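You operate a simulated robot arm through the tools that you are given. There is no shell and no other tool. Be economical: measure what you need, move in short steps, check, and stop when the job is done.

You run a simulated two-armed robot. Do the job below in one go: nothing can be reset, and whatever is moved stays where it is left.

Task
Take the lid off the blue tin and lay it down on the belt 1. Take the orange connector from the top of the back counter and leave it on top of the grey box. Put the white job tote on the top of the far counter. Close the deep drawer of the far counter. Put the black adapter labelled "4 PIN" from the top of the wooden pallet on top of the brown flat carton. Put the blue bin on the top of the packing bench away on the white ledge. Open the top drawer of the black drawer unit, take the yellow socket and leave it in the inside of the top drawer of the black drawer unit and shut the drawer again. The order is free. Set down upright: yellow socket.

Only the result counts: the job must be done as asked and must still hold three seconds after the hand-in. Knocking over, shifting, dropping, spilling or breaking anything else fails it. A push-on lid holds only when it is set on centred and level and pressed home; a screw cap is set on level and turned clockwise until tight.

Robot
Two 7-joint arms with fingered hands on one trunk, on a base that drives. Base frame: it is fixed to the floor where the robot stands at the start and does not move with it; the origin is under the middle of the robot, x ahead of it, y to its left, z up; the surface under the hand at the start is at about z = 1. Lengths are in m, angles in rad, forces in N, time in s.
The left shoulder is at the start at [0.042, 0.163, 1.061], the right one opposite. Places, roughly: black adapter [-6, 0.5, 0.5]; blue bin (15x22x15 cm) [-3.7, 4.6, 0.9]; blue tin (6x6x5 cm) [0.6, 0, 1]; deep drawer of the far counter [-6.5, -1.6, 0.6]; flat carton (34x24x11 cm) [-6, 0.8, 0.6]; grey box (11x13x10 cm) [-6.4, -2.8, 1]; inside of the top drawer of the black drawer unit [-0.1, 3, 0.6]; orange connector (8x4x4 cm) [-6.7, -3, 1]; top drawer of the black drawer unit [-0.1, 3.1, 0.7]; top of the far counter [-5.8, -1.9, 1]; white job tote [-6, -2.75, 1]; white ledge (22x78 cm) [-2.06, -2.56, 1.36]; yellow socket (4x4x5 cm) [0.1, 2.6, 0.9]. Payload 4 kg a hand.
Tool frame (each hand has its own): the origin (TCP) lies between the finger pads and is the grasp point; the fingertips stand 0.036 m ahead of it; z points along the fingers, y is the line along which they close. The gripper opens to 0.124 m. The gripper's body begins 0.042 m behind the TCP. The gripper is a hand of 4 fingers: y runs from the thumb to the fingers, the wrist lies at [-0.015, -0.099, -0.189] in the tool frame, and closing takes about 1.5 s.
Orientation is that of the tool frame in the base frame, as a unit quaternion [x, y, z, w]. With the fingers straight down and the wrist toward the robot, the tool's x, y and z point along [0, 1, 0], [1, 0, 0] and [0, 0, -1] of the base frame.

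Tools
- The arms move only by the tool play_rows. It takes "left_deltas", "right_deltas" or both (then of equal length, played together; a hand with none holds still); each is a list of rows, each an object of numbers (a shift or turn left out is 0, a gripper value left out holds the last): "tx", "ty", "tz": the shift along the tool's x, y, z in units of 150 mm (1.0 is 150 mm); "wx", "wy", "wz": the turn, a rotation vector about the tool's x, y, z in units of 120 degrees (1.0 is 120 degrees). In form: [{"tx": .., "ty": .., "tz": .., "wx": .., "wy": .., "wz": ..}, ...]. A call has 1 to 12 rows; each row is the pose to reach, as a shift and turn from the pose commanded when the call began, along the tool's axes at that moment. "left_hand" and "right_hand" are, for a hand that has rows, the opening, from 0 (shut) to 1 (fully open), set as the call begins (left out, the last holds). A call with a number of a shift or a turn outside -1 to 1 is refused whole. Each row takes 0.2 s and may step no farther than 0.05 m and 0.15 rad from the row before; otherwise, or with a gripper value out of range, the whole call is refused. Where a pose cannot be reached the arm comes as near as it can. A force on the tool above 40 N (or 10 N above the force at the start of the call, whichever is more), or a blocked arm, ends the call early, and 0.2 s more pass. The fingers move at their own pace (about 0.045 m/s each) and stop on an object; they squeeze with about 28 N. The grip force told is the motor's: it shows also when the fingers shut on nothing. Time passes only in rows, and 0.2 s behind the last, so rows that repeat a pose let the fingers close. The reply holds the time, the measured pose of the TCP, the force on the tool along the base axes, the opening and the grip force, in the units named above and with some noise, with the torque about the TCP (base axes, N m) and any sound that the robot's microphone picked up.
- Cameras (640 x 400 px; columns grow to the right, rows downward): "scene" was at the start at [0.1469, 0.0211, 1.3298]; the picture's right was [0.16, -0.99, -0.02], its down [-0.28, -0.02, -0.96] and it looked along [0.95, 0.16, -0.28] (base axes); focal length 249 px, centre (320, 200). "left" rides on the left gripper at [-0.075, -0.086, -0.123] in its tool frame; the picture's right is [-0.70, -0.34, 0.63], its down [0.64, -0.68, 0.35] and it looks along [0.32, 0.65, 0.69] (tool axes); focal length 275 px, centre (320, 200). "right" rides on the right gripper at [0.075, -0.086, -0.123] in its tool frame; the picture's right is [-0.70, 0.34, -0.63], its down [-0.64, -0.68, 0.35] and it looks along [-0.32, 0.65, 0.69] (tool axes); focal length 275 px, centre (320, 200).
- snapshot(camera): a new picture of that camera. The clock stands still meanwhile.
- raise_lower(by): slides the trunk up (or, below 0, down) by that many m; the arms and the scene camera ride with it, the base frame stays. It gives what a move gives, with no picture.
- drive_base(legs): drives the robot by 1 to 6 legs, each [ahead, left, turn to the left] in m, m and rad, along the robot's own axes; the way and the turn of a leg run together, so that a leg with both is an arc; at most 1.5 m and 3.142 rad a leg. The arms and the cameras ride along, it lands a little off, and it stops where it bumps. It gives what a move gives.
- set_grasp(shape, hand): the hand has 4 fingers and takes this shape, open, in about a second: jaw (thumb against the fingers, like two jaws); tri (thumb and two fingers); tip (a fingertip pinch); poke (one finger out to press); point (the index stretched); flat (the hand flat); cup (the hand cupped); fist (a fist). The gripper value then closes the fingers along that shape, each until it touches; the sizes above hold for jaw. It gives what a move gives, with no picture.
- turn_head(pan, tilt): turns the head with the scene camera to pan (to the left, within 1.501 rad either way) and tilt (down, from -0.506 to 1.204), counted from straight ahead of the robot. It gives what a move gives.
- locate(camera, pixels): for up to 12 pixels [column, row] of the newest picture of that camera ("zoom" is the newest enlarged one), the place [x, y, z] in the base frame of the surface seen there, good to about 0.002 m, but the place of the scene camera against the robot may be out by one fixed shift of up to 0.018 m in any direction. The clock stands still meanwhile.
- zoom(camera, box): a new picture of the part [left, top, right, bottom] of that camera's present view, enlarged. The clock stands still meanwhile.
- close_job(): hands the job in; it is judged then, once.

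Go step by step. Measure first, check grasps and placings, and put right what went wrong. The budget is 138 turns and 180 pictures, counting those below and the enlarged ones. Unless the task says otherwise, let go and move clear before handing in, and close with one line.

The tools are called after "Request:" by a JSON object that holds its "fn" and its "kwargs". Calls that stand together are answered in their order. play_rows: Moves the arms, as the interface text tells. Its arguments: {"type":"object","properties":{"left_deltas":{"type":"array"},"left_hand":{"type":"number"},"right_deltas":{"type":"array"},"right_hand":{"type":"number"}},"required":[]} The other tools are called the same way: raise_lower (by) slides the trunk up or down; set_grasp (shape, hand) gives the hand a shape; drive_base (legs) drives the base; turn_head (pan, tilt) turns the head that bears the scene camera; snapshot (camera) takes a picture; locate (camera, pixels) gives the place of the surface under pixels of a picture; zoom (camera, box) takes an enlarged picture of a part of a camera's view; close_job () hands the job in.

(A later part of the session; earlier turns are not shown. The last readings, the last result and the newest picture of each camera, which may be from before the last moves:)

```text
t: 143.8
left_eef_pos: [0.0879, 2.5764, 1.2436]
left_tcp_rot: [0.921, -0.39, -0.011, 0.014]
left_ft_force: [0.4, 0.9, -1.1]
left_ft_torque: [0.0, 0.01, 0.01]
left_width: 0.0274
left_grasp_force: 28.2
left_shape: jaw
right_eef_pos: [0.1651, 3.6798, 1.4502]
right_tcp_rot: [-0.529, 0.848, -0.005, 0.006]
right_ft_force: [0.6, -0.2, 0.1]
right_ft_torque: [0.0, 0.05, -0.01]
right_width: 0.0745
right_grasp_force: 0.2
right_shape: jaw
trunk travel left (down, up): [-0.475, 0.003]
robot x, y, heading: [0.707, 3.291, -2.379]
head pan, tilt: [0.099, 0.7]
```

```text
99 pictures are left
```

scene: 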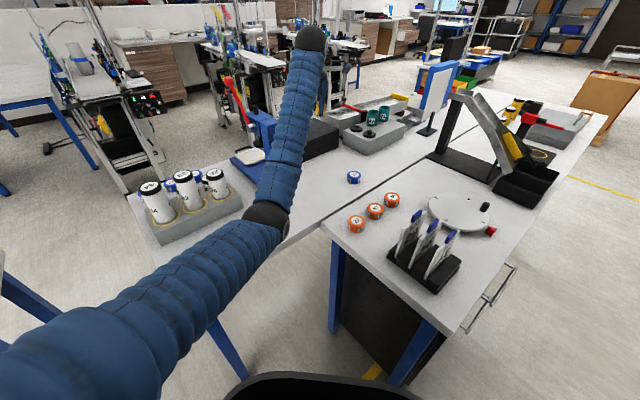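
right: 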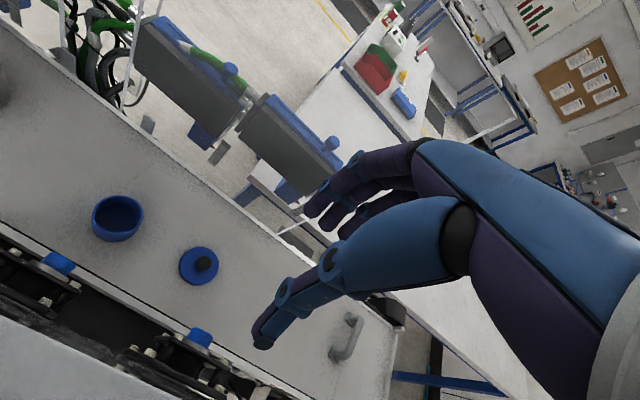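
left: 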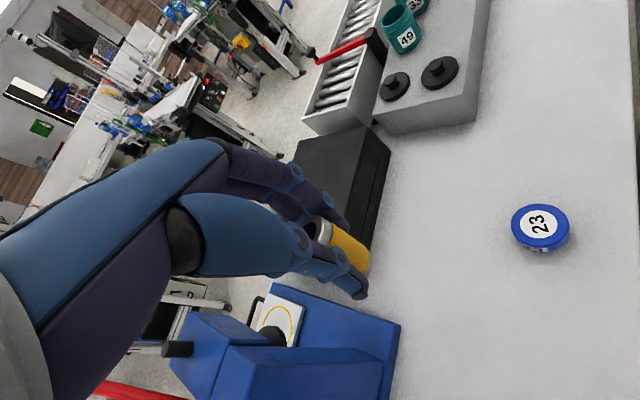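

Socket is securely held and nothing else moved. Raise it further, then locate the drawer handles at (490,285).

Request:
{"fn": "play_rows", "kwargs": {"left_deltas": [{"tz": -0.25}, {"tz": -0.5}, {"tz": -0.75}, {"tz": -1}]}}

Request:
{"fn": "locate", "kwargs": {"camera": "scene", "pixels": [[514, 266], [490, 290], [468, 332], [460, 325], [505, 270], [420, 215], [445, 235], [490, 205], [600, 115]]}}

Request:
{"fn": "drive_base", "kwargs": {"legs": [[-0.62, -0.65, 0], [0, 0, 0.81]]}}

Request:
{"fn": "turn_head", "kwargs": {"pan": -0.4, "tilt": 0.6}}

Request:
{"fn": "snapshot", "kwargs": {"camera": "scene"}}

```text
t: 144.8
left_eef_pos: [0.093, 2.5792, 1.3947]
left_tcp_rot: [0.921, -0.39, -0.012, 0.014]
left_ft_force: [0.2, 0.0, -0.5]
left_ft_torque: [0.03, -0.01, -0.01]
left_width: 0.0274
left_grasp_force: 28.3
left_shape: jaw
right_eef_pos: [0.1654, 3.6794, 1.4497]
right_tcp_rot: [-0.529, 0.848, -0.005, 0.005]
right_ft_force: [0.0, -0.3, 0.9]
right_ft_torque: [-0.01, 0.02, 0.0]
right_width: 0.0742
right_grasp_force: 0.2
right_shape: jaw
trunk travel left (down, up): [-0.475, 0.003]
robot x, y, heading: [0.7033, 3.2868, -2.382]
head pan, tilt: [0.099, 0.7]
```

```text
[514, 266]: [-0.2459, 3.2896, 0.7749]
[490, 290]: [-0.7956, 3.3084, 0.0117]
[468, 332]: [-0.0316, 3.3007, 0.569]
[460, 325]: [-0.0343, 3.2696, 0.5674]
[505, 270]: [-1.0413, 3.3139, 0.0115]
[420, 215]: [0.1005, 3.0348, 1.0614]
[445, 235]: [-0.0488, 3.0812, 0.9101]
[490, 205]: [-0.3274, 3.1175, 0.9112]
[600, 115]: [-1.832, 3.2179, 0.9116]
```

```text
t: 151.6
left_eef_pos: [0.7842, 3.2465, 1.3938]
left_tcp_rot: [1.0, -0.002, -0.005, 0.018]
left_ft_force: [-0.2, -0.2, -0.7]
left_ft_torque: [0.0, 0.0, 0.04]
left_width: 0.0271
left_grasp_force: 28.3
left_shape: jaw
right_eef_pos: [0.0489, 4.0677, 1.4493]
right_tcp_rot: [0.817, -0.576, 0.001, -0.008]
right_ft_force: [0.0, -0.5, 0.3]
right_ft_torque: [-0.01, -0.01, 0.0]
right_width: 0.0744
right_grasp_force: 0.1
right_shape: jaw
trunk travel left (down, up): [-0.475, 0.003]
robot x, y, heading: [0.7034, 4.1793, -1.582]
head pan, tilt: [0.099, 0.7]
```

```text
t: 152.5
left_eef_pos: [0.7844, 3.2477, 1.3935]
left_tcp_rot: [1.0, -0.002, -0.003, 0.017]
left_ft_force: [0.4, -0.2, -1.7]
left_ft_torque: [0.0, 0.04, -0.01]
left_width: 0.0268
left_grasp_force: 28.0
left_shape: jaw
right_eef_pos: [0.0487, 4.0682, 1.4503]
right_tcp_rot: [0.817, -0.576, 0.002, -0.007]
right_ft_force: [0.8, -0.5, -0.6]
right_ft_torque: [0.01, 0.0, 0.03]
right_width: 0.0745
right_grasp_force: 0.1
right_shape: jaw
trunk travel left (down, up): [-0.475, 0.003]
robot x, y, heading: [0.7072, 4.1781, -1.585]
head pan, tilt: [-0.4, 0.6]
```

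```text
98 pictures are left
```

scene: 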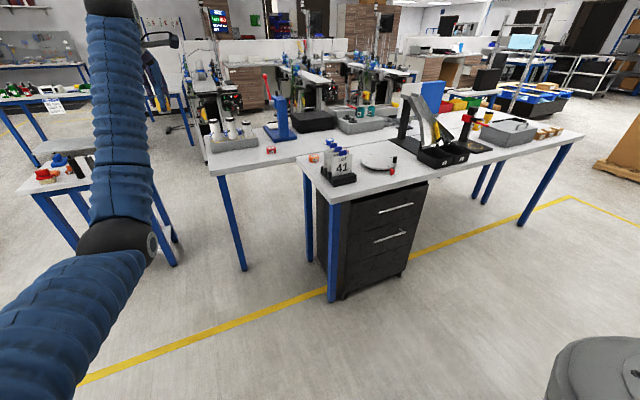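

The drawer front faces me: top handle (396,208). Zoom to measure it.

Request:
{"fn": "zoom", "kwargs": {"camera": "scene", "box": [310, 150, 440, 300]}}

Request:
{"fn": "locate", "kwargs": {"camera": "zoom", "pixels": [[250, 170], [285, 162], [330, 153], [255, 238], [320, 225], [160, 215], [355, 195], [180, 185], [360, 150], [170, 265]]}}

```text
2.67 times, centred on (375, 225) of scene
```

zoom: 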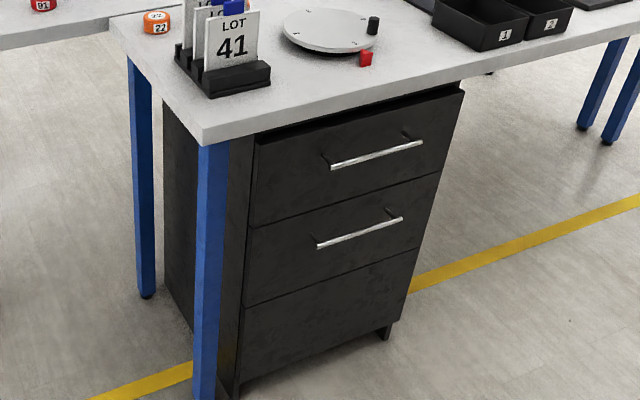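

```text
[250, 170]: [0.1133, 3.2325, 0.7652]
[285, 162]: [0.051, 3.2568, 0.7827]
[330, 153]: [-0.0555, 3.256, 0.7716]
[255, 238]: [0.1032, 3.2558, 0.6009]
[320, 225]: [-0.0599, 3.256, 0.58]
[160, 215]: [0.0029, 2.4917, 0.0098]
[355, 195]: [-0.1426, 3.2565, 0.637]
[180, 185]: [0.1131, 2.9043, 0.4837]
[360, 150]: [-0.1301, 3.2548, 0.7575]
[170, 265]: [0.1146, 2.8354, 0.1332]
```

Drawer front at y≈3.256, handle bar near z≈0.76. Move in front of it and lower the trunk.

Request:
{"fn": "drive_base", "kwargs": {"legs": [[0.06, -0.64, 0.014]]}}

Request:
{"fn": "raise_lower", "kwargs": {"by": -0.3}}

Request:
{"fn": "turn_head", "kwargs": {"pan": -0.2, "tilt": 0.75}}

Request:
{"fn": "snapshot", "kwargs": {"camera": "scene"}}

```text
t: 156.1
left_eef_pos: [0.1585, 3.1938, 1.3933]
left_tcp_rot: [1.0, 0.003, -0.004, 0.017]
left_ft_force: [-0.3, 0.8, -1.5]
left_ft_torque: [0.04, -0.01, -0.02]
left_width: 0.0269
left_grasp_force: 27.6
left_shape: jaw
right_eef_pos: [-0.587, 4.0065, 1.45]
right_tcp_rot: [0.82, -0.572, 0.001, -0.007]
right_ft_force: [0.8, 0.7, -0.3]
right_ft_torque: [0.02, 0.02, -0.03]
right_width: 0.0743
right_grasp_force: 0.0
right_shape: jaw
trunk travel left (down, up): [-0.475, 0.003]
robot x, y, heading: [0.0704, 4.1224, -1.572]
head pan, tilt: [-0.4, 0.6]
```

```text
t: 159.1
left_eef_pos: [0.158, 3.1943, 1.0943]
left_tcp_rot: [1.0, 0.003, -0.004, 0.018]
left_ft_force: [-0.3, 0.4, -0.7]
left_ft_torque: [0.02, -0.01, -0.01]
left_width: 0.0269
left_grasp_force: 28.8
left_shape: jaw
right_eef_pos: [-0.5865, 4.0069, 1.15]
right_tcp_rot: [0.82, -0.573, 0.001, -0.007]
right_ft_force: [0.6, 0.5, -0.4]
right_ft_torque: [0.0, -0.02, 0.02]
right_width: 0.0746
right_grasp_force: 0.1
right_shape: jaw
trunk travel left (down, up): [-0.175, 0.303]
robot x, y, heading: [0.0679, 4.1232, -1.577]
head pan, tilt: [-0.4, 0.6]
```

```text
t: 159.8
left_eef_pos: [0.1587, 3.1936, 1.0934]
left_tcp_rot: [1.0, 0.003, -0.004, 0.017]
left_ft_force: [-0.7, 0.3, -1.0]
left_ft_torque: [0.03, -0.01, 0.0]
left_width: 0.0269
left_grasp_force: 28.0
left_shape: jaw
right_eef_pos: [-0.5872, 4.0068, 1.1507]
right_tcp_rot: [0.821, -0.572, 0.001, -0.007]
right_ft_force: [-0.5, 0.8, -0.1]
right_ft_torque: [0.0, -0.01, -0.01]
right_width: 0.0744
right_grasp_force: 0.0
right_shape: jaw
trunk travel left (down, up): [-0.175, 0.303]
robot x, y, heading: [0.0696, 4.1221, -1.57]
head pan, tilt: [-0.201, 0.75]
```

```text
96 pictures are left
```

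scene: 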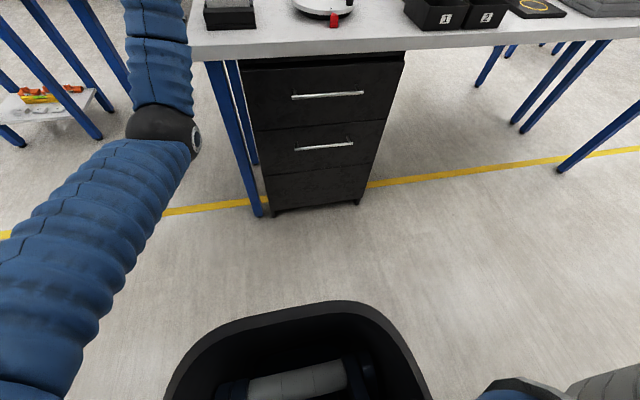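

Measure the top handle bar ends (293,97) and (362,93), and pull the left hand back from the bench meanwhile.

Request:
{"fn": "locate", "kwargs": {"camera": "scene", "pixels": [[294, 97], [310, 96], [328, 95], [345, 94], [361, 93], [320, 108], [300, 147], [350, 143], [260, 60], [400, 53], [260, 25]]}}

Request:
{"fn": "play_rows", "kwargs": {"left_deltas": [{"tz": -0.2}, {"tz": -0.4, "ty": -0.1}, {"tz": -0.5, "ty": -0.35, "tx": 0.15}, {"tz": -0.5, "ty": -0.6, "tx": 0.3}, {"tz": -0.5, "ty": -0.85, "tx": 0.45}, {"tz": -0.5, "ty": -1, "tx": 0.6}]}}

Request:
{"fn": "play_rows", "kwargs": {"right_deltas": [{"tx": 0.3, "wz": -0.065}, {"tx": 0.6, "wz": -0.13}, {"tx": 0.9, "wz": -0.195}, {"tx": 1.0, "ty": 0.2, "wz": -0.26}]}}

```text
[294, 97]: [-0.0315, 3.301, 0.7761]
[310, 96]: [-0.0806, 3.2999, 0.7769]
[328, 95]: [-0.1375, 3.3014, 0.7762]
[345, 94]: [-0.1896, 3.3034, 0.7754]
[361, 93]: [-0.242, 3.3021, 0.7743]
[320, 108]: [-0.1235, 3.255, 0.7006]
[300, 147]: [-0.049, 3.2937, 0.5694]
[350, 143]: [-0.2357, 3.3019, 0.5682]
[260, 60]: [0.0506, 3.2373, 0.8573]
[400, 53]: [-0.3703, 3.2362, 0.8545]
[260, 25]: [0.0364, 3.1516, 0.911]
```

```text
t: 161.2
left_eef_pos: [0.2629, 3.2741, 1.1434]
left_tcp_rot: [1.0, 0.004, -0.003, 0.021]
left_ft_force: [0.8, 0.4, 0.2]
left_ft_torque: [0.01, 0.02, 0.02]
left_width: 0.0267
left_grasp_force: 27.7
left_shape: jaw
left hand out of reach, approached as far as the arm can: row 4, 5, 6
right_eef_pos: [-0.586, 4.0066, 1.1498]
right_tcp_rot: [0.82, -0.573, 0.001, -0.007]
right_ft_force: [0.5, 0.7, -0.1]
right_ft_torque: [0.0, 0.0, -0.01]
right_width: 0.0746
right_grasp_force: 0.0
right_shape: jaw
trunk travel left (down, up): [-0.175, 0.303]
robot x, y, heading: [0.0689, 4.1242, -1.573]
head pan, tilt: [-0.201, 0.75]
```

```text
t: 162.2
left_eef_pos: [0.2597, 3.2743, 1.143]
left_tcp_rot: [1.0, 0.005, -0.002, 0.022]
left_ft_force: [-1.3, 0.5, -1.1]
left_ft_torque: [0.02, -0.03, -0.04]
left_width: 0.027
left_grasp_force: 27.9
left_shape: jaw
right_eef_pos: [-0.5657, 3.8553, 1.1491]
right_tcp_rot: [0.944, -0.331, 0.003, -0.006]
right_ft_force: [-0.4, -0.1, -0.1]
right_ft_torque: [0.01, 0.0, 0.0]
right_width: 0.0744
right_grasp_force: 0.1
right_shape: jaw
trunk travel left (down, up): [-0.175, 0.303]
robot x, y, heading: [0.0676, 4.1244, -1.573]
head pan, tilt: [-0.201, 0.75]
```

Bar (corrected for camera shift) ≈ x −0.15, y 3.304, z 0.766. Bring the right hand round to the front with wrist yaw.

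Request:
{"fn": "play_rows", "kwargs": {"right_deltas": [{"tx": 0.3, "wz": -0.065}, {"tx": 0.6, "wz": -0.13}, {"tx": 0.9, "wz": -0.195}, {"tx": 1.0, "wz": -0.26}, {"tx": 1.0, "wz": -0.322}]}}

Request:
{"fn": "play_rows", "kwargs": {"right_deltas": [{"tx": 0.25, "ty": 0.18}, {"tx": 0.5, "ty": 0.35}, {"tx": 0.75, "ty": 0.53}, {"tx": 1.0, "ty": 0.7}], "right_hand": 0.5}}

Request:
{"fn": "play_rows", "kwargs": {"right_deltas": [{"tx": 0.25, "ty": 0.05, "tz": 0.2}, {"tx": 0.5, "ty": 0.1, "tz": 0.4}, {"tx": 0.75, "ty": 0.15, "tz": 0.6}, {"tx": 0.95, "ty": 0.2, "tz": 0.8}]}}

```text
t: 163.4
left_eef_pos: [0.2614, 3.2743, 1.1436]
left_tcp_rot: [1.0, 0.005, -0.003, 0.022]
left_ft_force: [-0.2, 0.2, -1.6]
left_ft_torque: [0.05, 0.03, 0.01]
left_width: 0.0268
left_grasp_force: 28.1
left_shape: jaw
right_eef_pos: [-0.4464, 3.76, 1.1495]
right_tcp_rot: [1.0, 0.002, 0.005, -0.006]
right_ft_force: [1.1, 0.6, 0.4]
right_ft_torque: [0.01, -0.02, -0.04]
right_width: 0.0744
right_grasp_force: 0.1
right_shape: jaw
trunk travel left (down, up): [-0.175, 0.303]
robot x, y, heading: [0.0678, 4.1213, -1.573]
head pan, tilt: [-0.201, 0.75]
```

```text
t: 164.4
left_eef_pos: [0.2627, 3.2753, 1.1449]
left_tcp_rot: [1.0, 0.005, -0.004, 0.022]
left_ft_force: [-0.1, 0.3, -0.4]
left_ft_torque: [-0.06, -0.01, 0.01]
left_width: 0.027
left_grasp_force: 28.2
left_shape: jaw
right_eef_pos: [-0.2958, 3.6624, 1.1595]
right_tcp_rot: [1.0, 0.001, 0.005, 0.007]
right_ft_force: [0.9, -3.3, -5.4]
right_ft_torque: [0.26, 0.03, 0.04]
right_width: 0.0623
right_grasp_force: 0.0
right_shape: jaw
trunk travel left (down, up): [-0.175, 0.303]
robot x, y, heading: [0.0697, 4.1272, -1.575]
head pan, tilt: [-0.201, 0.75]
```

```text
t: 165.4
left_eef_pos: [0.2615, 3.2722, 1.1414]
left_tcp_rot: [1.0, 0.006, -0.003, 0.02]
left_ft_force: [0.4, -0.1, -2.0]
left_ft_torque: [0.04, -0.03, 0.0]
left_width: 0.027
left_grasp_force: 28.4
left_shape: jaw
right_eef_pos: [-0.1501, 3.6275, 1.0284]
right_tcp_rot: [1.0, -0.001, 0.005, -0.006]
right_ft_force: [0.2, 0.7, 0.1]
right_ft_torque: [0.03, 0.01, 0.0]
right_width: 0.0621
right_grasp_force: 0.1
right_shape: jaw
trunk travel left (down, up): [-0.175, 0.303]
robot x, y, heading: [0.0727, 4.1278, -1.574]
head pan, tilt: [-0.201, 0.75]
```

Now pitch the right hand up 90° so the fingers point at the drawer front.

Request:
{"fn": "play_rows", "kwargs": {"right_deltas": [{"wx": -0.068, "ty": 0.09, "tz": 0.09}, {"wx": -0.136, "ty": 0.18, "tz": 0.18}, {"wx": -0.204, "ty": 0.27, "tz": 0.27}, {"wx": -0.272, "ty": 0.36, "tz": 0.36}, {"wx": -0.34, "ty": 0.45, "tz": 0.45}, {"wx": -0.408, "ty": 0.54, "tz": 0.54}, {"wx": -0.476, "ty": 0.63, "tz": 0.63}, {"wx": -0.544, "ty": 0.72, "tz": 0.72}, {"wx": -0.612, "ty": 0.81, "tz": 0.81}, {"wx": -0.68, "ty": 0.9, "tz": 0.9}, {"wx": -0.75, "ty": 1.0, "tz": 1.0}, {"wx": -0.75, "ty": 1.0, "tz": 1.0}]}}

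Request:
{"fn": "snapshot", "kwargs": {"camera": "scene"}}

Request:
{"fn": "snapshot", "kwargs": {"camera": "right"}}

```text
t: 168.0
left_eef_pos: [0.2611, 3.2745, 1.1443]
left_tcp_rot: [1.0, 0.004, -0.003, 0.022]
left_ft_force: [0.8, 0.6, -2.0]
left_ft_torque: [-0.03, 0.0, -0.02]
left_width: 0.027
left_grasp_force: 27.3
left_shape: jaw
right_eef_pos: [-0.1489, 3.4911, 0.9685]
right_tcp_rot: [0.934, -0.001, 0.005, 0.356]
right_ft_force: [-0.1, 0.4, 0.4]
right_ft_torque: [-0.01, 0.0, 0.02]
right_width: 0.0618
right_grasp_force: 0.1
right_shape: jaw
right hand out of reach, approached as far as the arm can: row 1, 2, 3, 4, 5, 6, 7, 8, 9, 10, 11, 12
trunk travel left (down, up): [-0.175, 0.303]
robot x, y, heading: [0.0669, 4.1239, -1.575]
head pan, tilt: [-0.201, 0.75]
```

```text
95 pictures are left
```

scene: 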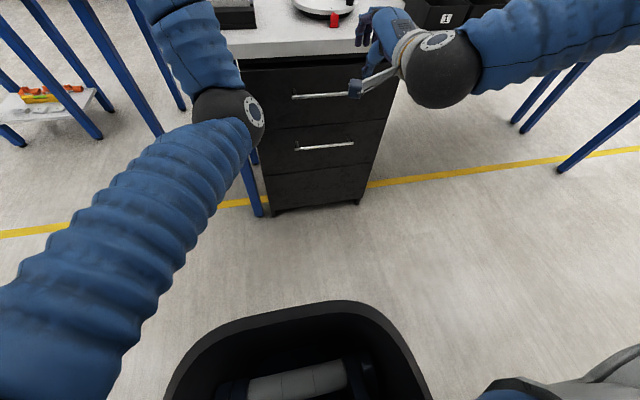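

```text
94 pictures are left
```

right: 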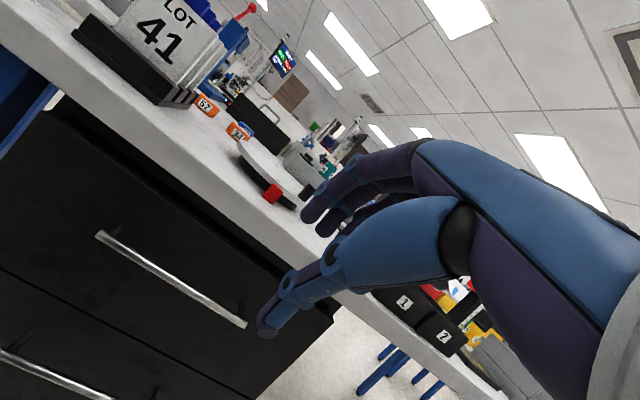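

The wrist stops at ~42° pitch, but the right camera sees the bar well at (170,280). Measure it precisely; I'll hook it from above with a small pitch instead.

Request:
{"fn": "locate", "kwargs": {"camera": "right", "pixels": [[100, 237], [140, 263], [172, 281], [210, 305], [240, 322], [150, 310], [230, 240], [260, 270], [200, 180]]}}

Request:
{"fn": "zoom", "kwargs": {"camera": "right", "box": [60, 200, 300, 360]}}

```text
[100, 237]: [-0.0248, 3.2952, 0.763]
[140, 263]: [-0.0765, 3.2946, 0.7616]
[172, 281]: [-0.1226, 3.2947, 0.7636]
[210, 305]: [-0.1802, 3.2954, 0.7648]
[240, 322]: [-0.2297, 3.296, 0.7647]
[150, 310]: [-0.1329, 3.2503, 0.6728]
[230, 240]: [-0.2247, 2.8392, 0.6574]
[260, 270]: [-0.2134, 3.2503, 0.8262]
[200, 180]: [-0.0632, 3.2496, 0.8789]
```

```text
2.50 times, centred on (180, 280) of right
```

zoom: 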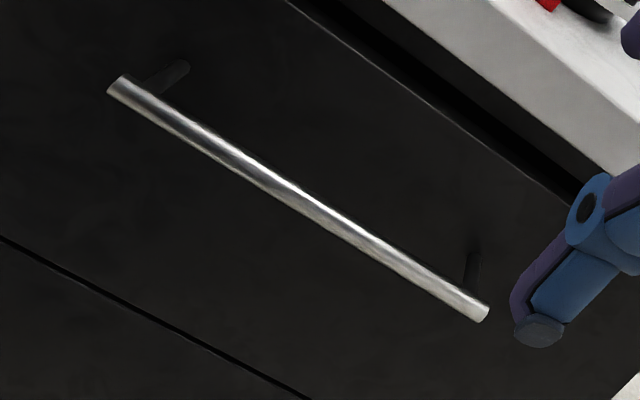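

Bar: centre y≈3.29, z≈0.763, x −0.02…−0.235; drawer face y 3.250. Set pitch to ~15° and go to a pre-pose above the bar.

Request:
{"fn": "play_rows", "kwargs": {"right_deltas": [{"wx": 0.056, "tx": 0.04, "ty": 0.04, "tz": 0.19}, {"wx": 0.112, "tx": 0.08, "ty": 0.08, "tz": 0.38}, {"wx": 0.168, "tx": 0.11, "ty": 0.12, "tz": 0.57}, {"wx": 0.2235, "tx": 0.14, "ty": 0.15, "tz": 0.745}, {"wx": 0.2235, "tx": 0.14, "ty": 0.15, "tz": 0.745}], "right_hand": 0.65}}

Request:
{"fn": "snapshot", "kwargs": {"camera": "right"}}

```text
t: 169.2
left_eef_pos: [0.2615, 3.2735, 1.1452]
left_tcp_rot: [1.0, 0.004, -0.003, 0.021]
left_ft_force: [0.5, 0.2, -0.7]
left_ft_torque: [0.02, 0.05, -0.03]
left_width: 0.027
left_grasp_force: 27.6
left_shape: jaw
right_eef_pos: [-0.1304, 3.3956, 0.9006]
right_tcp_rot: [0.992, -0.002, 0.004, 0.129]
right_ft_force: [-0.2, -0.2, 0.2]
right_ft_torque: [0.01, -0.03, -0.02]
right_width: 0.0802
right_grasp_force: 0.0
right_shape: jaw
trunk travel left (down, up): [-0.175, 0.303]
robot x, y, heading: [0.068, 4.1201, -1.575]
head pan, tilt: [-0.201, 0.75]
```

```text
92 pictures are left
```

right: 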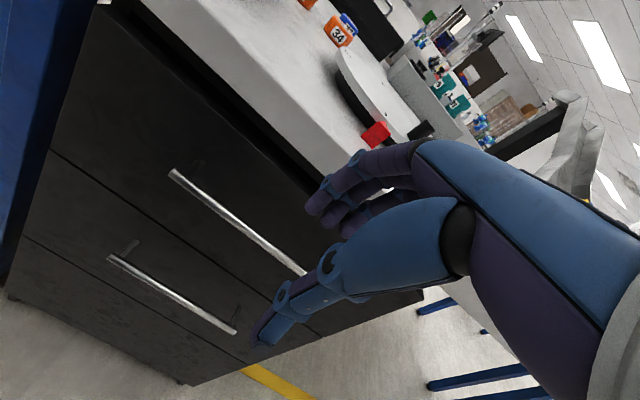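

Pitch is right. Move forward over the gap, then straight down behind the bar.

Request:
{"fn": "play_rows", "kwargs": {"right_deltas": [{"tx": 0.01, "ty": 0.24, "tz": 0.064}, {"tx": 0.015, "ty": 0.48, "tz": 0.127}, {"tx": 0.015, "ty": 0.43, "tz": 0.32}, {"tx": 0.015, "ty": 0.38, "tz": 0.5}, {"tx": 0.015, "ty": 0.33, "tz": 0.68}, {"tx": 0.015, "ty": 0.29, "tz": 0.85}, {"tx": 0.015, "ty": 0.26, "tz": 0.96}]}}

Request:
{"fn": "snapshot", "kwargs": {"camera": "right"}}

Request:
{"fn": "snapshot", "kwargs": {"camera": "scene"}}

```text
t: 170.8
left_eef_pos: [0.2611, 3.2735, 1.1447]
left_tcp_rot: [1.0, 0.004, -0.003, 0.022]
left_ft_force: [0.4, 0.7, -2.1]
left_ft_torque: [0.0, 0.0, 0.0]
left_width: 0.0269
left_grasp_force: 28.0
left_shape: jaw
right_eef_pos: [-0.1288, 3.3225, 0.7734]
right_tcp_rot: [0.992, 0.0, 0.004, 0.13]
right_ft_force: [0.0, 6.6, 0.2]
right_ft_torque: [-0.3, 0.05, -0.04]
right_width: 0.0792
right_grasp_force: 0.1
right_shape: jaw
trunk travel left (down, up): [-0.175, 0.303]
robot x, y, heading: [0.0671, 4.1263, -1.579]
head pan, tilt: [-0.201, 0.75]
```

```text
91 pictures are left
```

right: 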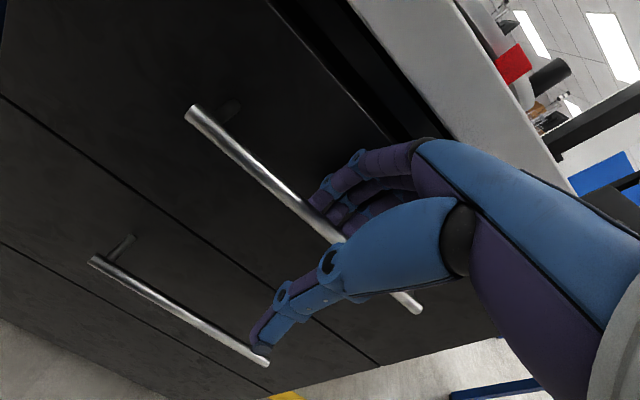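

```text
90 pictures are left
```

scene: 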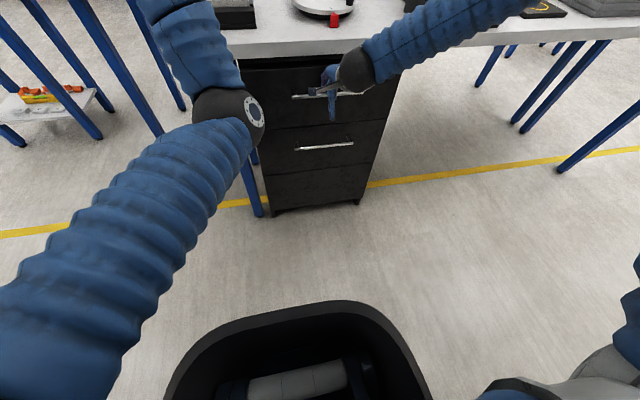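

The fingers are behind the bar ((320,195) in the right picture). Close the hand on the bar.

Request:
{"fn": "play_rows", "kwargs": {"right_deltas": [{}, {}, {}, {}, {}, {}, {}], "right_hand": 0.05}}

Request:
{"fn": "snapshot", "kwargs": {"camera": "right"}}

```text
t: 172.4
left_eef_pos: [0.2614, 3.2734, 1.1438]
left_tcp_rot: [1.0, 0.005, -0.002, 0.022]
left_ft_force: [0.3, -1.0, -1.7]
left_ft_torque: [0.01, 0.01, -0.01]
left_width: 0.0269
left_grasp_force: 28.2
left_shape: jaw
right_eef_pos: [-0.1303, 3.3225, 0.7735]
right_tcp_rot: [0.992, 0.0, 0.006, 0.13]
right_ft_force: [-0.2, -0.2, -0.3]
right_ft_torque: [-0.1, -0.01, -0.02]
right_width: 0.0064
right_grasp_force: 0.1
right_shape: jaw
trunk travel left (down, up): [-0.175, 0.303]
robot x, y, heading: [0.069, 4.1233, -1.573]
head pan, tilt: [-0.201, 0.75]
```

```text
89 pictures are left
```

right: 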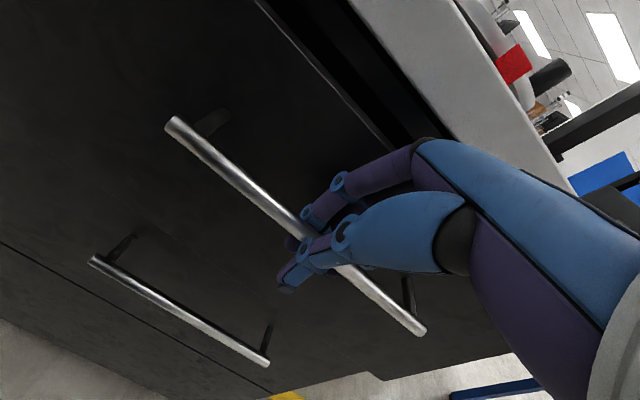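

The fingers wrap the bar and the drawer already began to slide. Pull by driving back 0.28.

Request:
{"fn": "drive_base", "kwargs": {"legs": [[-0.28, 0, 0]]}}

Request:
{"fn": "snapshot", "kwargs": {"camera": "scene"}}

Request:
{"fn": "snapshot", "kwargs": {"camera": "right"}}

```text
t: 174.4
left_eef_pos: [0.265, 3.5599, 1.1441]
left_tcp_rot: [1.0, 0.006, -0.003, 0.021]
left_ft_force: [0.2, 0.0, -1.2]
left_ft_torque: [-0.01, 0.0, 0.0]
left_width: 0.0269
left_grasp_force: 28.1
left_shape: jaw
right_eef_pos: [-0.125, 3.6083, 0.773]
right_tcp_rot: [0.991, 0.001, 0.005, 0.131]
right_ft_force: [0.0, 0.2, -3.6]
right_ft_torque: [0.01, 0.0, 0.03]
right_width: 0.0064
right_grasp_force: 0.0
right_shape: jaw
trunk travel left (down, up): [-0.175, 0.303]
robot x, y, heading: [0.0699, 4.4115, -1.574]
head pan, tilt: [-0.201, 0.75]
```

```text
88 pictures are left
```

scene: 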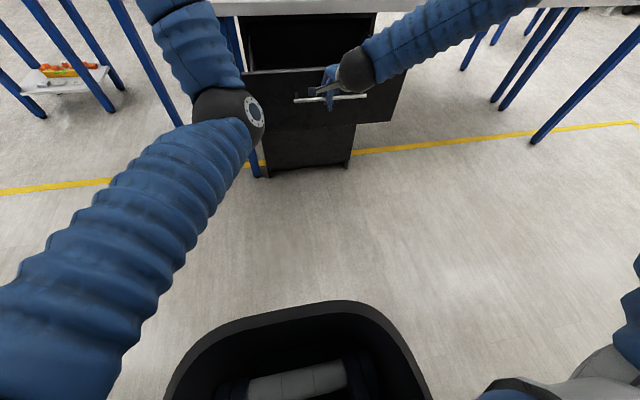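

```text
87 pictures are left
```

right: 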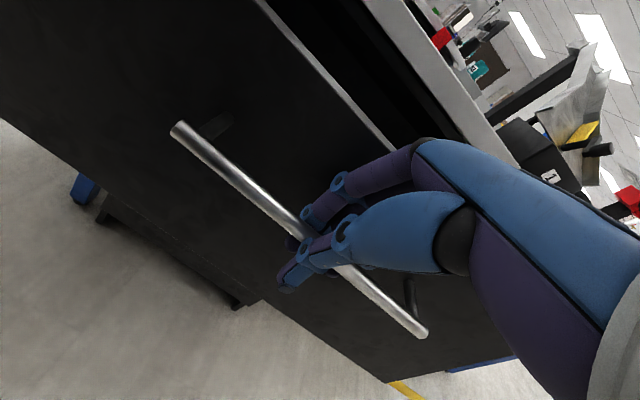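

Drawer is out ~0.3 m. Look into it to measure its floor.

Request:
{"fn": "turn_head", "kwargs": {"pan": 0.0, "tilt": 0.5}}

Request:
{"fn": "snapshot", "kwargs": {"camera": "scene"}}

Request:
{"fn": "snapshot", "kwargs": {"camera": "left"}}

Request:
{"fn": "locate", "kwargs": {"camera": "scene", "pixels": [[310, 100], [310, 115], [330, 125], [300, 130], [350, 110], [310, 85], [280, 110], [310, 140], [370, 100]]}}

```text
t: 175.1
left_eef_pos: [0.2644, 3.5602, 1.1435]
left_tcp_rot: [1.0, 0.007, -0.003, 0.021]
left_ft_force: [0.2, -0.6, -0.8]
left_ft_torque: [0.0, 0.04, 0.01]
left_width: 0.027
left_grasp_force: 28.3
left_shape: jaw
right_eef_pos: [-0.1258, 3.6069, 0.7721]
right_tcp_rot: [0.992, 0.002, 0.005, 0.129]
right_ft_force: [-0.4, -0.1, -0.7]
right_ft_torque: [-0.03, -0.01, -0.02]
right_width: 0.006
right_grasp_force: 0.0
right_shape: jaw
trunk travel left (down, up): [-0.175, 0.303]
robot x, y, heading: [0.0667, 4.414, -1.572]
head pan, tilt: [0.0, 0.499]
```

```text
86 pictures are left
```

scene: 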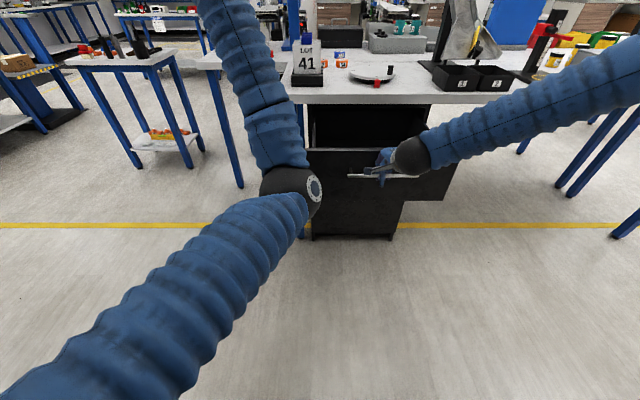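

```text
85 pictures are left
```

left: 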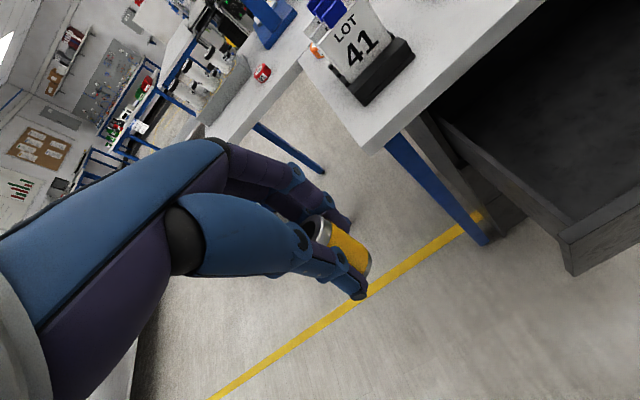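

```text
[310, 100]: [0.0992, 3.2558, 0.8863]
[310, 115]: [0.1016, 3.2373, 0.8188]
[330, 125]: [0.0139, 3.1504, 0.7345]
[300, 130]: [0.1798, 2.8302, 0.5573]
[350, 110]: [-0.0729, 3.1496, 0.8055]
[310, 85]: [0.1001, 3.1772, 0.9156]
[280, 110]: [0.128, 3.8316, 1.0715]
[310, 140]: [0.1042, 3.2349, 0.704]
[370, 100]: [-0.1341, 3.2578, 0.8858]
```

Left camera sees inside the drawer at (570,120). Measure its floor and walls there.

Request:
{"fn": "locate", "kwargs": {"camera": "left", "pixels": [[570, 120], [600, 150], [520, 120], [610, 60], [560, 170], [500, 165], [570, 225], [620, 200], [630, 150], [470, 140], [620, 20], [630, 185]]}}

```text
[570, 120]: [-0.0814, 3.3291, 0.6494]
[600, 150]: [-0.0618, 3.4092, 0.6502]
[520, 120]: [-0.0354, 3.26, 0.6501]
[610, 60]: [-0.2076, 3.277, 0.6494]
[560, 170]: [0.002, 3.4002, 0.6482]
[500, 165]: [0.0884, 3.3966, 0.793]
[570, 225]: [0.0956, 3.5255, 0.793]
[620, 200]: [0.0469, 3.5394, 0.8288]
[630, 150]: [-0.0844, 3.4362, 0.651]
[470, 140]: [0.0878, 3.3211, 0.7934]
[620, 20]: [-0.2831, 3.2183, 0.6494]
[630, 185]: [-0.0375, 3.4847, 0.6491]
```

Drawer floor z=0.650, usable interior y 3.25–3.52, x −0.3…0.08. Release the bar with the right hand, lift it out and away.

Request:
{"fn": "play_rows", "kwargs": {"right_deltas": [{}, {}, {}, {}, {}, {}], "right_hand": 0.65}}

Request:
{"fn": "play_rows", "kwargs": {"right_deltas": [{"ty": 0.05, "tz": -0.2}, {"ty": 0.1, "tz": -0.4}, {"ty": 0.16, "tz": -0.62}, {"ty": 0.22, "tz": -0.83}, {"ty": 0.0, "tz": -0.95}, {"ty": -0.3, "tz": -1.0}, {"ty": -0.5, "tx": -0.2, "tz": -1}, {"ty": -0.6, "tx": -0.5, "tz": -1}, {"ty": -0.6, "tx": -0.8, "tz": -1}, {"ty": -0.6, "tx": -1, "tz": -1}]}}

Request:
{"fn": "raise_lower", "kwargs": {"by": 0.25}}

Request:
{"fn": "snapshot", "kwargs": {"camera": "scene"}}

```text
t: 176.5
left_eef_pos: [0.2659, 3.56, 1.1454]
left_tcp_rot: [1.0, 0.005, -0.002, 0.022]
left_ft_force: [-0.5, -0.1, -2.0]
left_ft_torque: [-0.01, 0.05, 0.0]
left_width: 0.0268
left_grasp_force: 28.0
left_shape: jaw
right_eef_pos: [-0.1249, 3.6069, 0.7736]
right_tcp_rot: [0.991, 0.001, 0.006, 0.13]
right_ft_force: [-0.2, -0.3, 0.5]
right_ft_torque: [0.0, 0.04, 0.01]
right_width: 0.08
right_grasp_force: 0.1
right_shape: jaw
trunk travel left (down, up): [-0.175, 0.303]
robot x, y, heading: [0.0682, 4.4119, -1.575]
head pan, tilt: [0.0, 0.499]
```

```text
t: 178.7
left_eef_pos: [0.2655, 3.561, 1.1447]
left_tcp_rot: [1.0, 0.005, -0.002, 0.022]
left_ft_force: [-0.1, 0.3, -0.2]
left_ft_torque: [-0.04, -0.01, 0.02]
left_width: 0.027
left_grasp_force: 28.0
left_shape: jaw
right_eef_pos: [-0.2784, 3.7339, 0.8932]
right_tcp_rot: [0.992, 0.002, 0.006, 0.13]
right_ft_force: [-0.7, -0.4, 0.0]
right_ft_torque: [0.04, -0.03, 0.0]
right_width: 0.0802
right_grasp_force: 0.0
right_shape: jaw
trunk travel left (down, up): [-0.175, 0.303]
robot x, y, heading: [0.0711, 4.4153, -1.566]
head pan, tilt: [0.0, 0.499]
```

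```text
t: 181.3
left_eef_pos: [0.2661, 3.5599, 1.3932]
left_tcp_rot: [1.0, 0.007, -0.003, 0.021]
left_ft_force: [0.3, -0.3, -0.8]
left_ft_torque: [0.01, 0.01, 0.03]
left_width: 0.027
left_grasp_force: 28.0
left_shape: jaw
right_eef_pos: [-0.2769, 3.7317, 1.1423]
right_tcp_rot: [0.992, 0.002, 0.006, 0.129]
right_ft_force: [-0.2, -0.5, -0.6]
right_ft_torque: [0.01, 0.02, -0.01]
right_width: 0.0805
right_grasp_force: 0.1
right_shape: jaw
trunk travel left (down, up): [-0.425, 0.053]
robot x, y, heading: [0.0679, 4.4118, -1.568]
head pan, tilt: [0.0, 0.499]
```

```text
84 pictures are left
```

scene: 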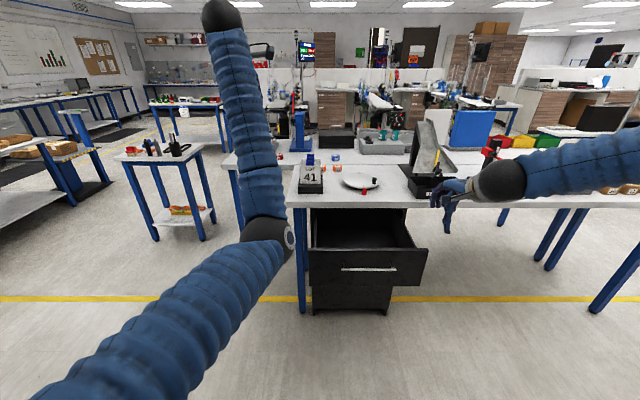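

Drive nearer (0.22) and right 0.15 so the drawer is within left reach, then move the socket over it and start down.

Request:
{"fn": "drive_base", "kwargs": {"legs": [[0.22, -0.15, 0]]}}

Request:
{"fn": "play_rows", "kwargs": {"left_deltas": [{"tx": -0.3, "ty": -0.1}, {"tx": -0.6, "ty": -0.25}, {"tx": -0.85, "ty": -0.4}, {"tx": -1.0, "ty": -0.5}, {"tx": -1.0, "ty": -0.5, "tz": 0.3}, {"tx": -1.0, "ty": -0.5, "tz": 0.6}, {"tx": -1.0, "ty": -0.5, "tz": 1}]}}

Request:
{"fn": "snapshot", "kwargs": {"camera": "scene"}}

Request:
{"fn": "snapshot", "kwargs": {"camera": "left"}}

```text
t: 183.2
left_eef_pos: [0.1158, 3.3416, 1.3944]
left_tcp_rot: [1.0, 0.007, -0.002, 0.022]
left_ft_force: [0.6, 0.5, -1.6]
left_ft_torque: [0.03, 0.01, -0.04]
left_width: 0.0268
left_grasp_force: 28.3
left_shape: jaw
right_eef_pos: [-0.4268, 3.5138, 1.1425]
right_tcp_rot: [0.992, 0.002, 0.006, 0.13]
right_ft_force: [-0.3, -0.2, -0.3]
right_ft_torque: [-0.01, -0.03, -0.01]
right_width: 0.0806
right_grasp_force: 0.0
right_shape: jaw
trunk travel left (down, up): [-0.425, 0.053]
robot x, y, heading: [-0.0815, 4.1874, -1.571]
head pan, tilt: [0.0, 0.499]
```

```text
refused: row 2 steps farther than a row can; nothing moved
```

```text
83 pictures are left
```

scene: 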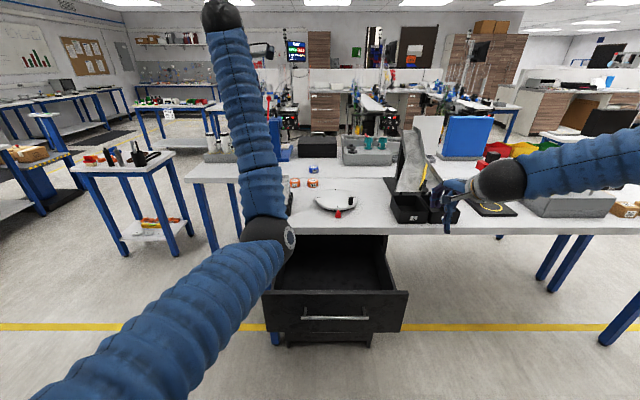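

```text
82 pictures are left
```

left: 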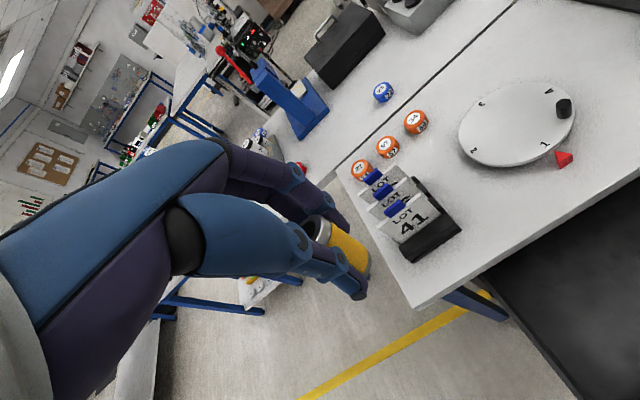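

Same move with smaller steps.

Request:
{"fn": "play_rows", "kwargs": {"left_deltas": [{"tx": -0.28, "ty": -0.14}, {"tx": -0.55, "ty": -0.28}, {"tx": -0.8, "ty": -0.4}, {"tx": -0.97, "ty": -0.5}, {"tx": -0.97, "ty": -0.5, "tz": 0.3}, {"tx": -0.97, "ty": -0.5, "tz": 0.6}, {"tx": -0.97, "ty": -0.5, "tz": 0.9}, {"tx": -0.97, "ty": -0.5, "tz": 1}]}}

Request:
{"fn": "play_rows", "kwargs": {"left_deltas": [{"tz": 0.3}, {"tz": 0.6}, {"tz": 0.9}, {"tz": 1}]}}

Request:
{"fn": "play_rows", "kwargs": {"left_deltas": [{"tz": 0.3}, {"tz": 0.6}, {"tz": 0.9}, {"tz": 1}]}}

Request:
{"fn": "snapshot", "kwargs": {"camera": "scene"}}

Request:
{"fn": "snapshot", "kwargs": {"camera": "left"}}

```text
t: 185.0
left_eef_pos: [-0.0274, 3.4068, 1.2464]
left_tcp_rot: [1.0, 0.009, -0.002, 0.025]
left_ft_force: [-0.3, 0.5, 0.0]
left_ft_torque: [0.02, 0.04, 0.03]
left_width: 0.0269
left_grasp_force: 28.0
left_shape: jaw
left hand out of reach, approached as far as the arm can: row 2, 3, 4, 5, 6
right_eef_pos: [-0.4252, 3.5147, 1.1427]
right_tcp_rot: [0.991, 0.001, 0.005, 0.13]
right_ft_force: [0.2, 0.9, 0.4]
right_ft_torque: [-0.02, 0.01, 0.01]
right_width: 0.0804
right_grasp_force: 0.1
right_shape: jaw
trunk travel left (down, up): [-0.425, 0.053]
robot x, y, heading: [-0.0803, 4.1917, -1.571]
head pan, tilt: [0.0, 0.499]
```

```text
t: 186.2
left_eef_pos: [0.0056, 3.3866, 1.1128]
left_tcp_rot: [0.999, 0.028, 0.014, 0.039]
left_ft_force: [0.6, 0.2, -1.4]
left_ft_torque: [0.03, -0.01, -0.03]
left_width: 0.0266
left_grasp_force: 27.6
left_shape: jaw
right_eef_pos: [-0.4256, 3.5138, 1.1434]
right_tcp_rot: [0.992, 0.002, 0.005, 0.129]
right_ft_force: [-0.4, 0.3, 0.2]
right_ft_torque: [-0.03, 0.01, -0.01]
right_width: 0.0805
right_grasp_force: 0.0
right_shape: jaw
trunk travel left (down, up): [-0.425, 0.053]
robot x, y, heading: [-0.0808, 4.1901, -1.573]
head pan, tilt: [0.0, 0.499]
stopped in row 4 (left hand): the arm was blocked; the commanded pose is now the measured one
```

```text
t: 187.2
left_eef_pos: [0.0142, 3.3698, 0.9732]
left_tcp_rot: [0.998, 0.029, 0.018, 0.045]
left_ft_force: [0.2, 0.0, -0.9]
left_ft_torque: [0.03, 0.01, -0.01]
left_width: 0.0269
left_grasp_force: 28.1
left_shape: jaw
right_eef_pos: [-0.4268, 3.514, 1.1428]
right_tcp_rot: [0.992, 0.002, 0.005, 0.13]
right_ft_force: [-0.6, 0.5, -0.3]
right_ft_torque: [-0.02, 0.02, -0.03]
right_width: 0.0805
right_grasp_force: 0.1
right_shape: jaw
trunk travel left (down, up): [-0.425, 0.053]
robot x, y, heading: [-0.0859, 4.1935, -1.57]
head pan, tilt: [0.0, 0.499]
```

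```text
81 pictures are left
```

scene: 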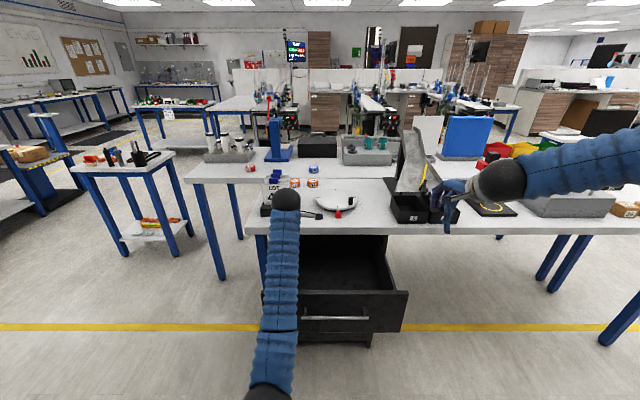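

```text
80 pictures are left
```

left: 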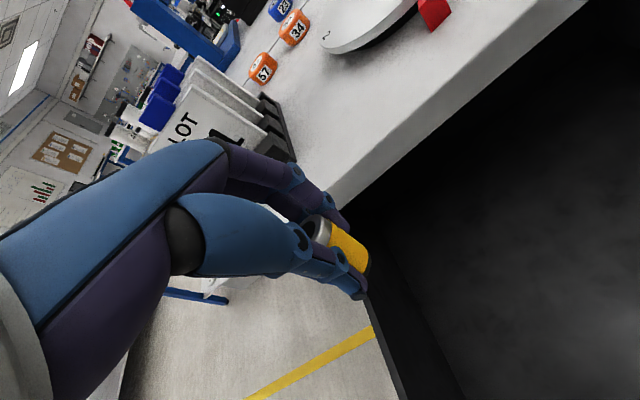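

The arm nears joint limits, so I'll shift with the base (right 0.04, back 0.04) and correct the small tilt.

Request:
{"fn": "drive_base", "kwargs": {"legs": [[-0.04, -0.04, 0]]}}

Request:
{"fn": "play_rows", "kwargs": {"left_deltas": [{"wx": 0.013, "wy": -0.011, "tz": 0.1}, {"wx": 0.026, "wy": -0.022, "tz": 0.3}, {"wx": 0.026, "wy": -0.022, "tz": 0.5}, {"wx": 0.026, "wy": -0.022, "tz": 0.7}]}}

Request:
{"fn": "snapshot", "kwargs": {"camera": "scene"}}

Request:
{"fn": "snapshot", "kwargs": {"camera": "left"}}

```text
t: 188.2
left_eef_pos: [-0.026, 3.4122, 0.9712]
left_tcp_rot: [0.998, 0.03, 0.019, 0.043]
left_ft_force: [0.0, -0.2, -1.0]
left_ft_torque: [-0.01, -0.03, 0.04]
left_width: 0.0269
left_grasp_force: 27.9
left_shape: jaw
right_eef_pos: [-0.4672, 3.5547, 1.1433]
right_tcp_rot: [0.991, 0.002, 0.007, 0.131]
right_ft_force: [-0.2, 0.7, 0.5]
right_ft_torque: [-0.01, -0.02, 0.05]
right_width: 0.0804
right_grasp_force: 0.1
right_shape: jaw
trunk travel left (down, up): [-0.425, 0.053]
robot x, y, heading: [-0.1205, 4.2324, -1.568]
head pan, tilt: [0.0, 0.499]
```

```text
t: 189.2
left_eef_pos: [-0.0221, 3.4021, 0.8653]
left_tcp_rot: [0.999, 0.029, -0.005, 0.015]
left_ft_force: [-0.5, 0.6, -0.7]
left_ft_torque: [0.01, -0.03, 0.05]
left_width: 0.0268
left_grasp_force: 28.1
left_shape: jaw
right_eef_pos: [-0.4668, 3.5531, 1.1421]
right_tcp_rot: [0.991, 0.002, 0.005, 0.131]
right_ft_force: [-0.5, 0.0, 0.3]
right_ft_torque: [-0.02, 0.01, -0.01]
right_width: 0.0801
right_grasp_force: 0.0
right_shape: jaw
trunk travel left (down, up): [-0.425, 0.053]
robot x, y, heading: [-0.119, 4.2283, -1.568]
head pan, tilt: [0.0, 0.499]
```

```text
79 pictures are left
```

scene: 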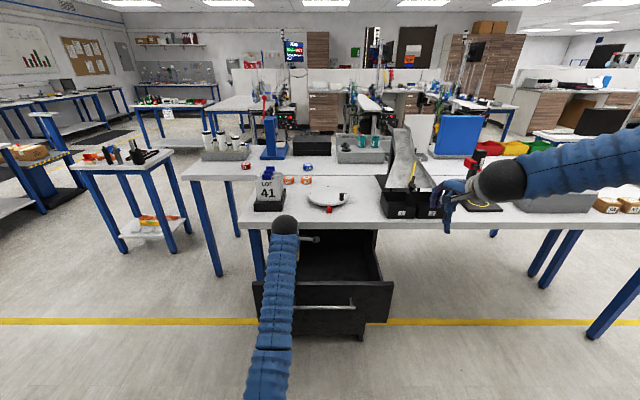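

```text
78 pictures are left
```

left: 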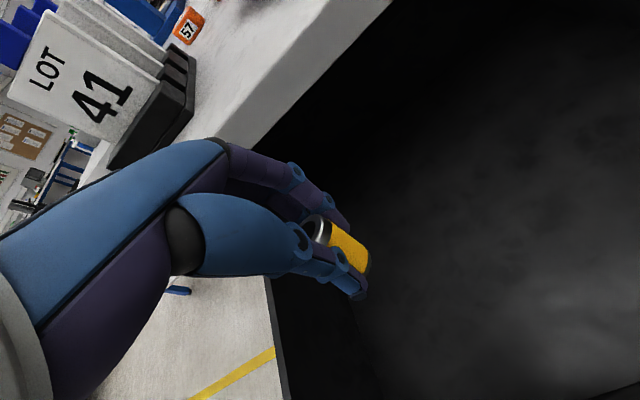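

Tool is level again (socket upright). Check the forearm's height above the drawer front before the last descent.

Request:
{"fn": "locate", "kwargs": {"camera": "scene", "pixels": [[283, 250], [280, 290], [275, 330], [268, 365], [330, 290]]}}

Request:
{"fn": "play_rows", "kwargs": {"left_deltas": [{"tz": 0.2}, {"tz": 0.4}, {"tz": 0.6}]}}

Request:
{"fn": "snapshot", "kwargs": {"camera": "scene"}}

Request:
{"fn": "locate", "kwargs": {"camera": "scene", "pixels": [[280, 280], [276, 310], [270, 340], [262, 375]]}}

```text
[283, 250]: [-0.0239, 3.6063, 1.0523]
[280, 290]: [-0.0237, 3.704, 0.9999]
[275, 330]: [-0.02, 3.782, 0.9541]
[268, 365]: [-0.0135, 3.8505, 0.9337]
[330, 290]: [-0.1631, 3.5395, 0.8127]
```

```text
t: 189.9
left_eef_pos: [-0.0212, 3.3992, 0.7733]
left_tcp_rot: [0.999, 0.029, -0.006, 0.016]
left_ft_force: [-0.1, -0.6, -1.6]
left_ft_torque: [0.02, 0.03, 0.01]
left_width: 0.0266
left_grasp_force: 27.9
left_shape: jaw
right_eef_pos: [-0.4651, 3.5527, 1.1429]
right_tcp_rot: [0.992, 0.002, 0.005, 0.129]
right_ft_force: [0.1, -0.3, -0.8]
right_ft_torque: [0.0, -0.02, 0.0]
right_width: 0.0804
right_grasp_force: 0.1
right_shape: jaw
trunk travel left (down, up): [-0.425, 0.053]
robot x, y, heading: [-0.1196, 4.2299, -1.566]
head pan, tilt: [0.0, 0.499]
```

```text
77 pictures are left
```

scene: 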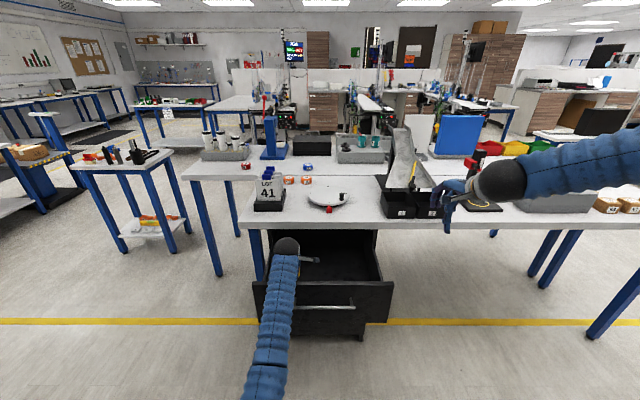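

```text
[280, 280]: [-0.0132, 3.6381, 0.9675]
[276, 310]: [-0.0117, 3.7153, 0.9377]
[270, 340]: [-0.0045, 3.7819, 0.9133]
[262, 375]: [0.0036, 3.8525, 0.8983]
```

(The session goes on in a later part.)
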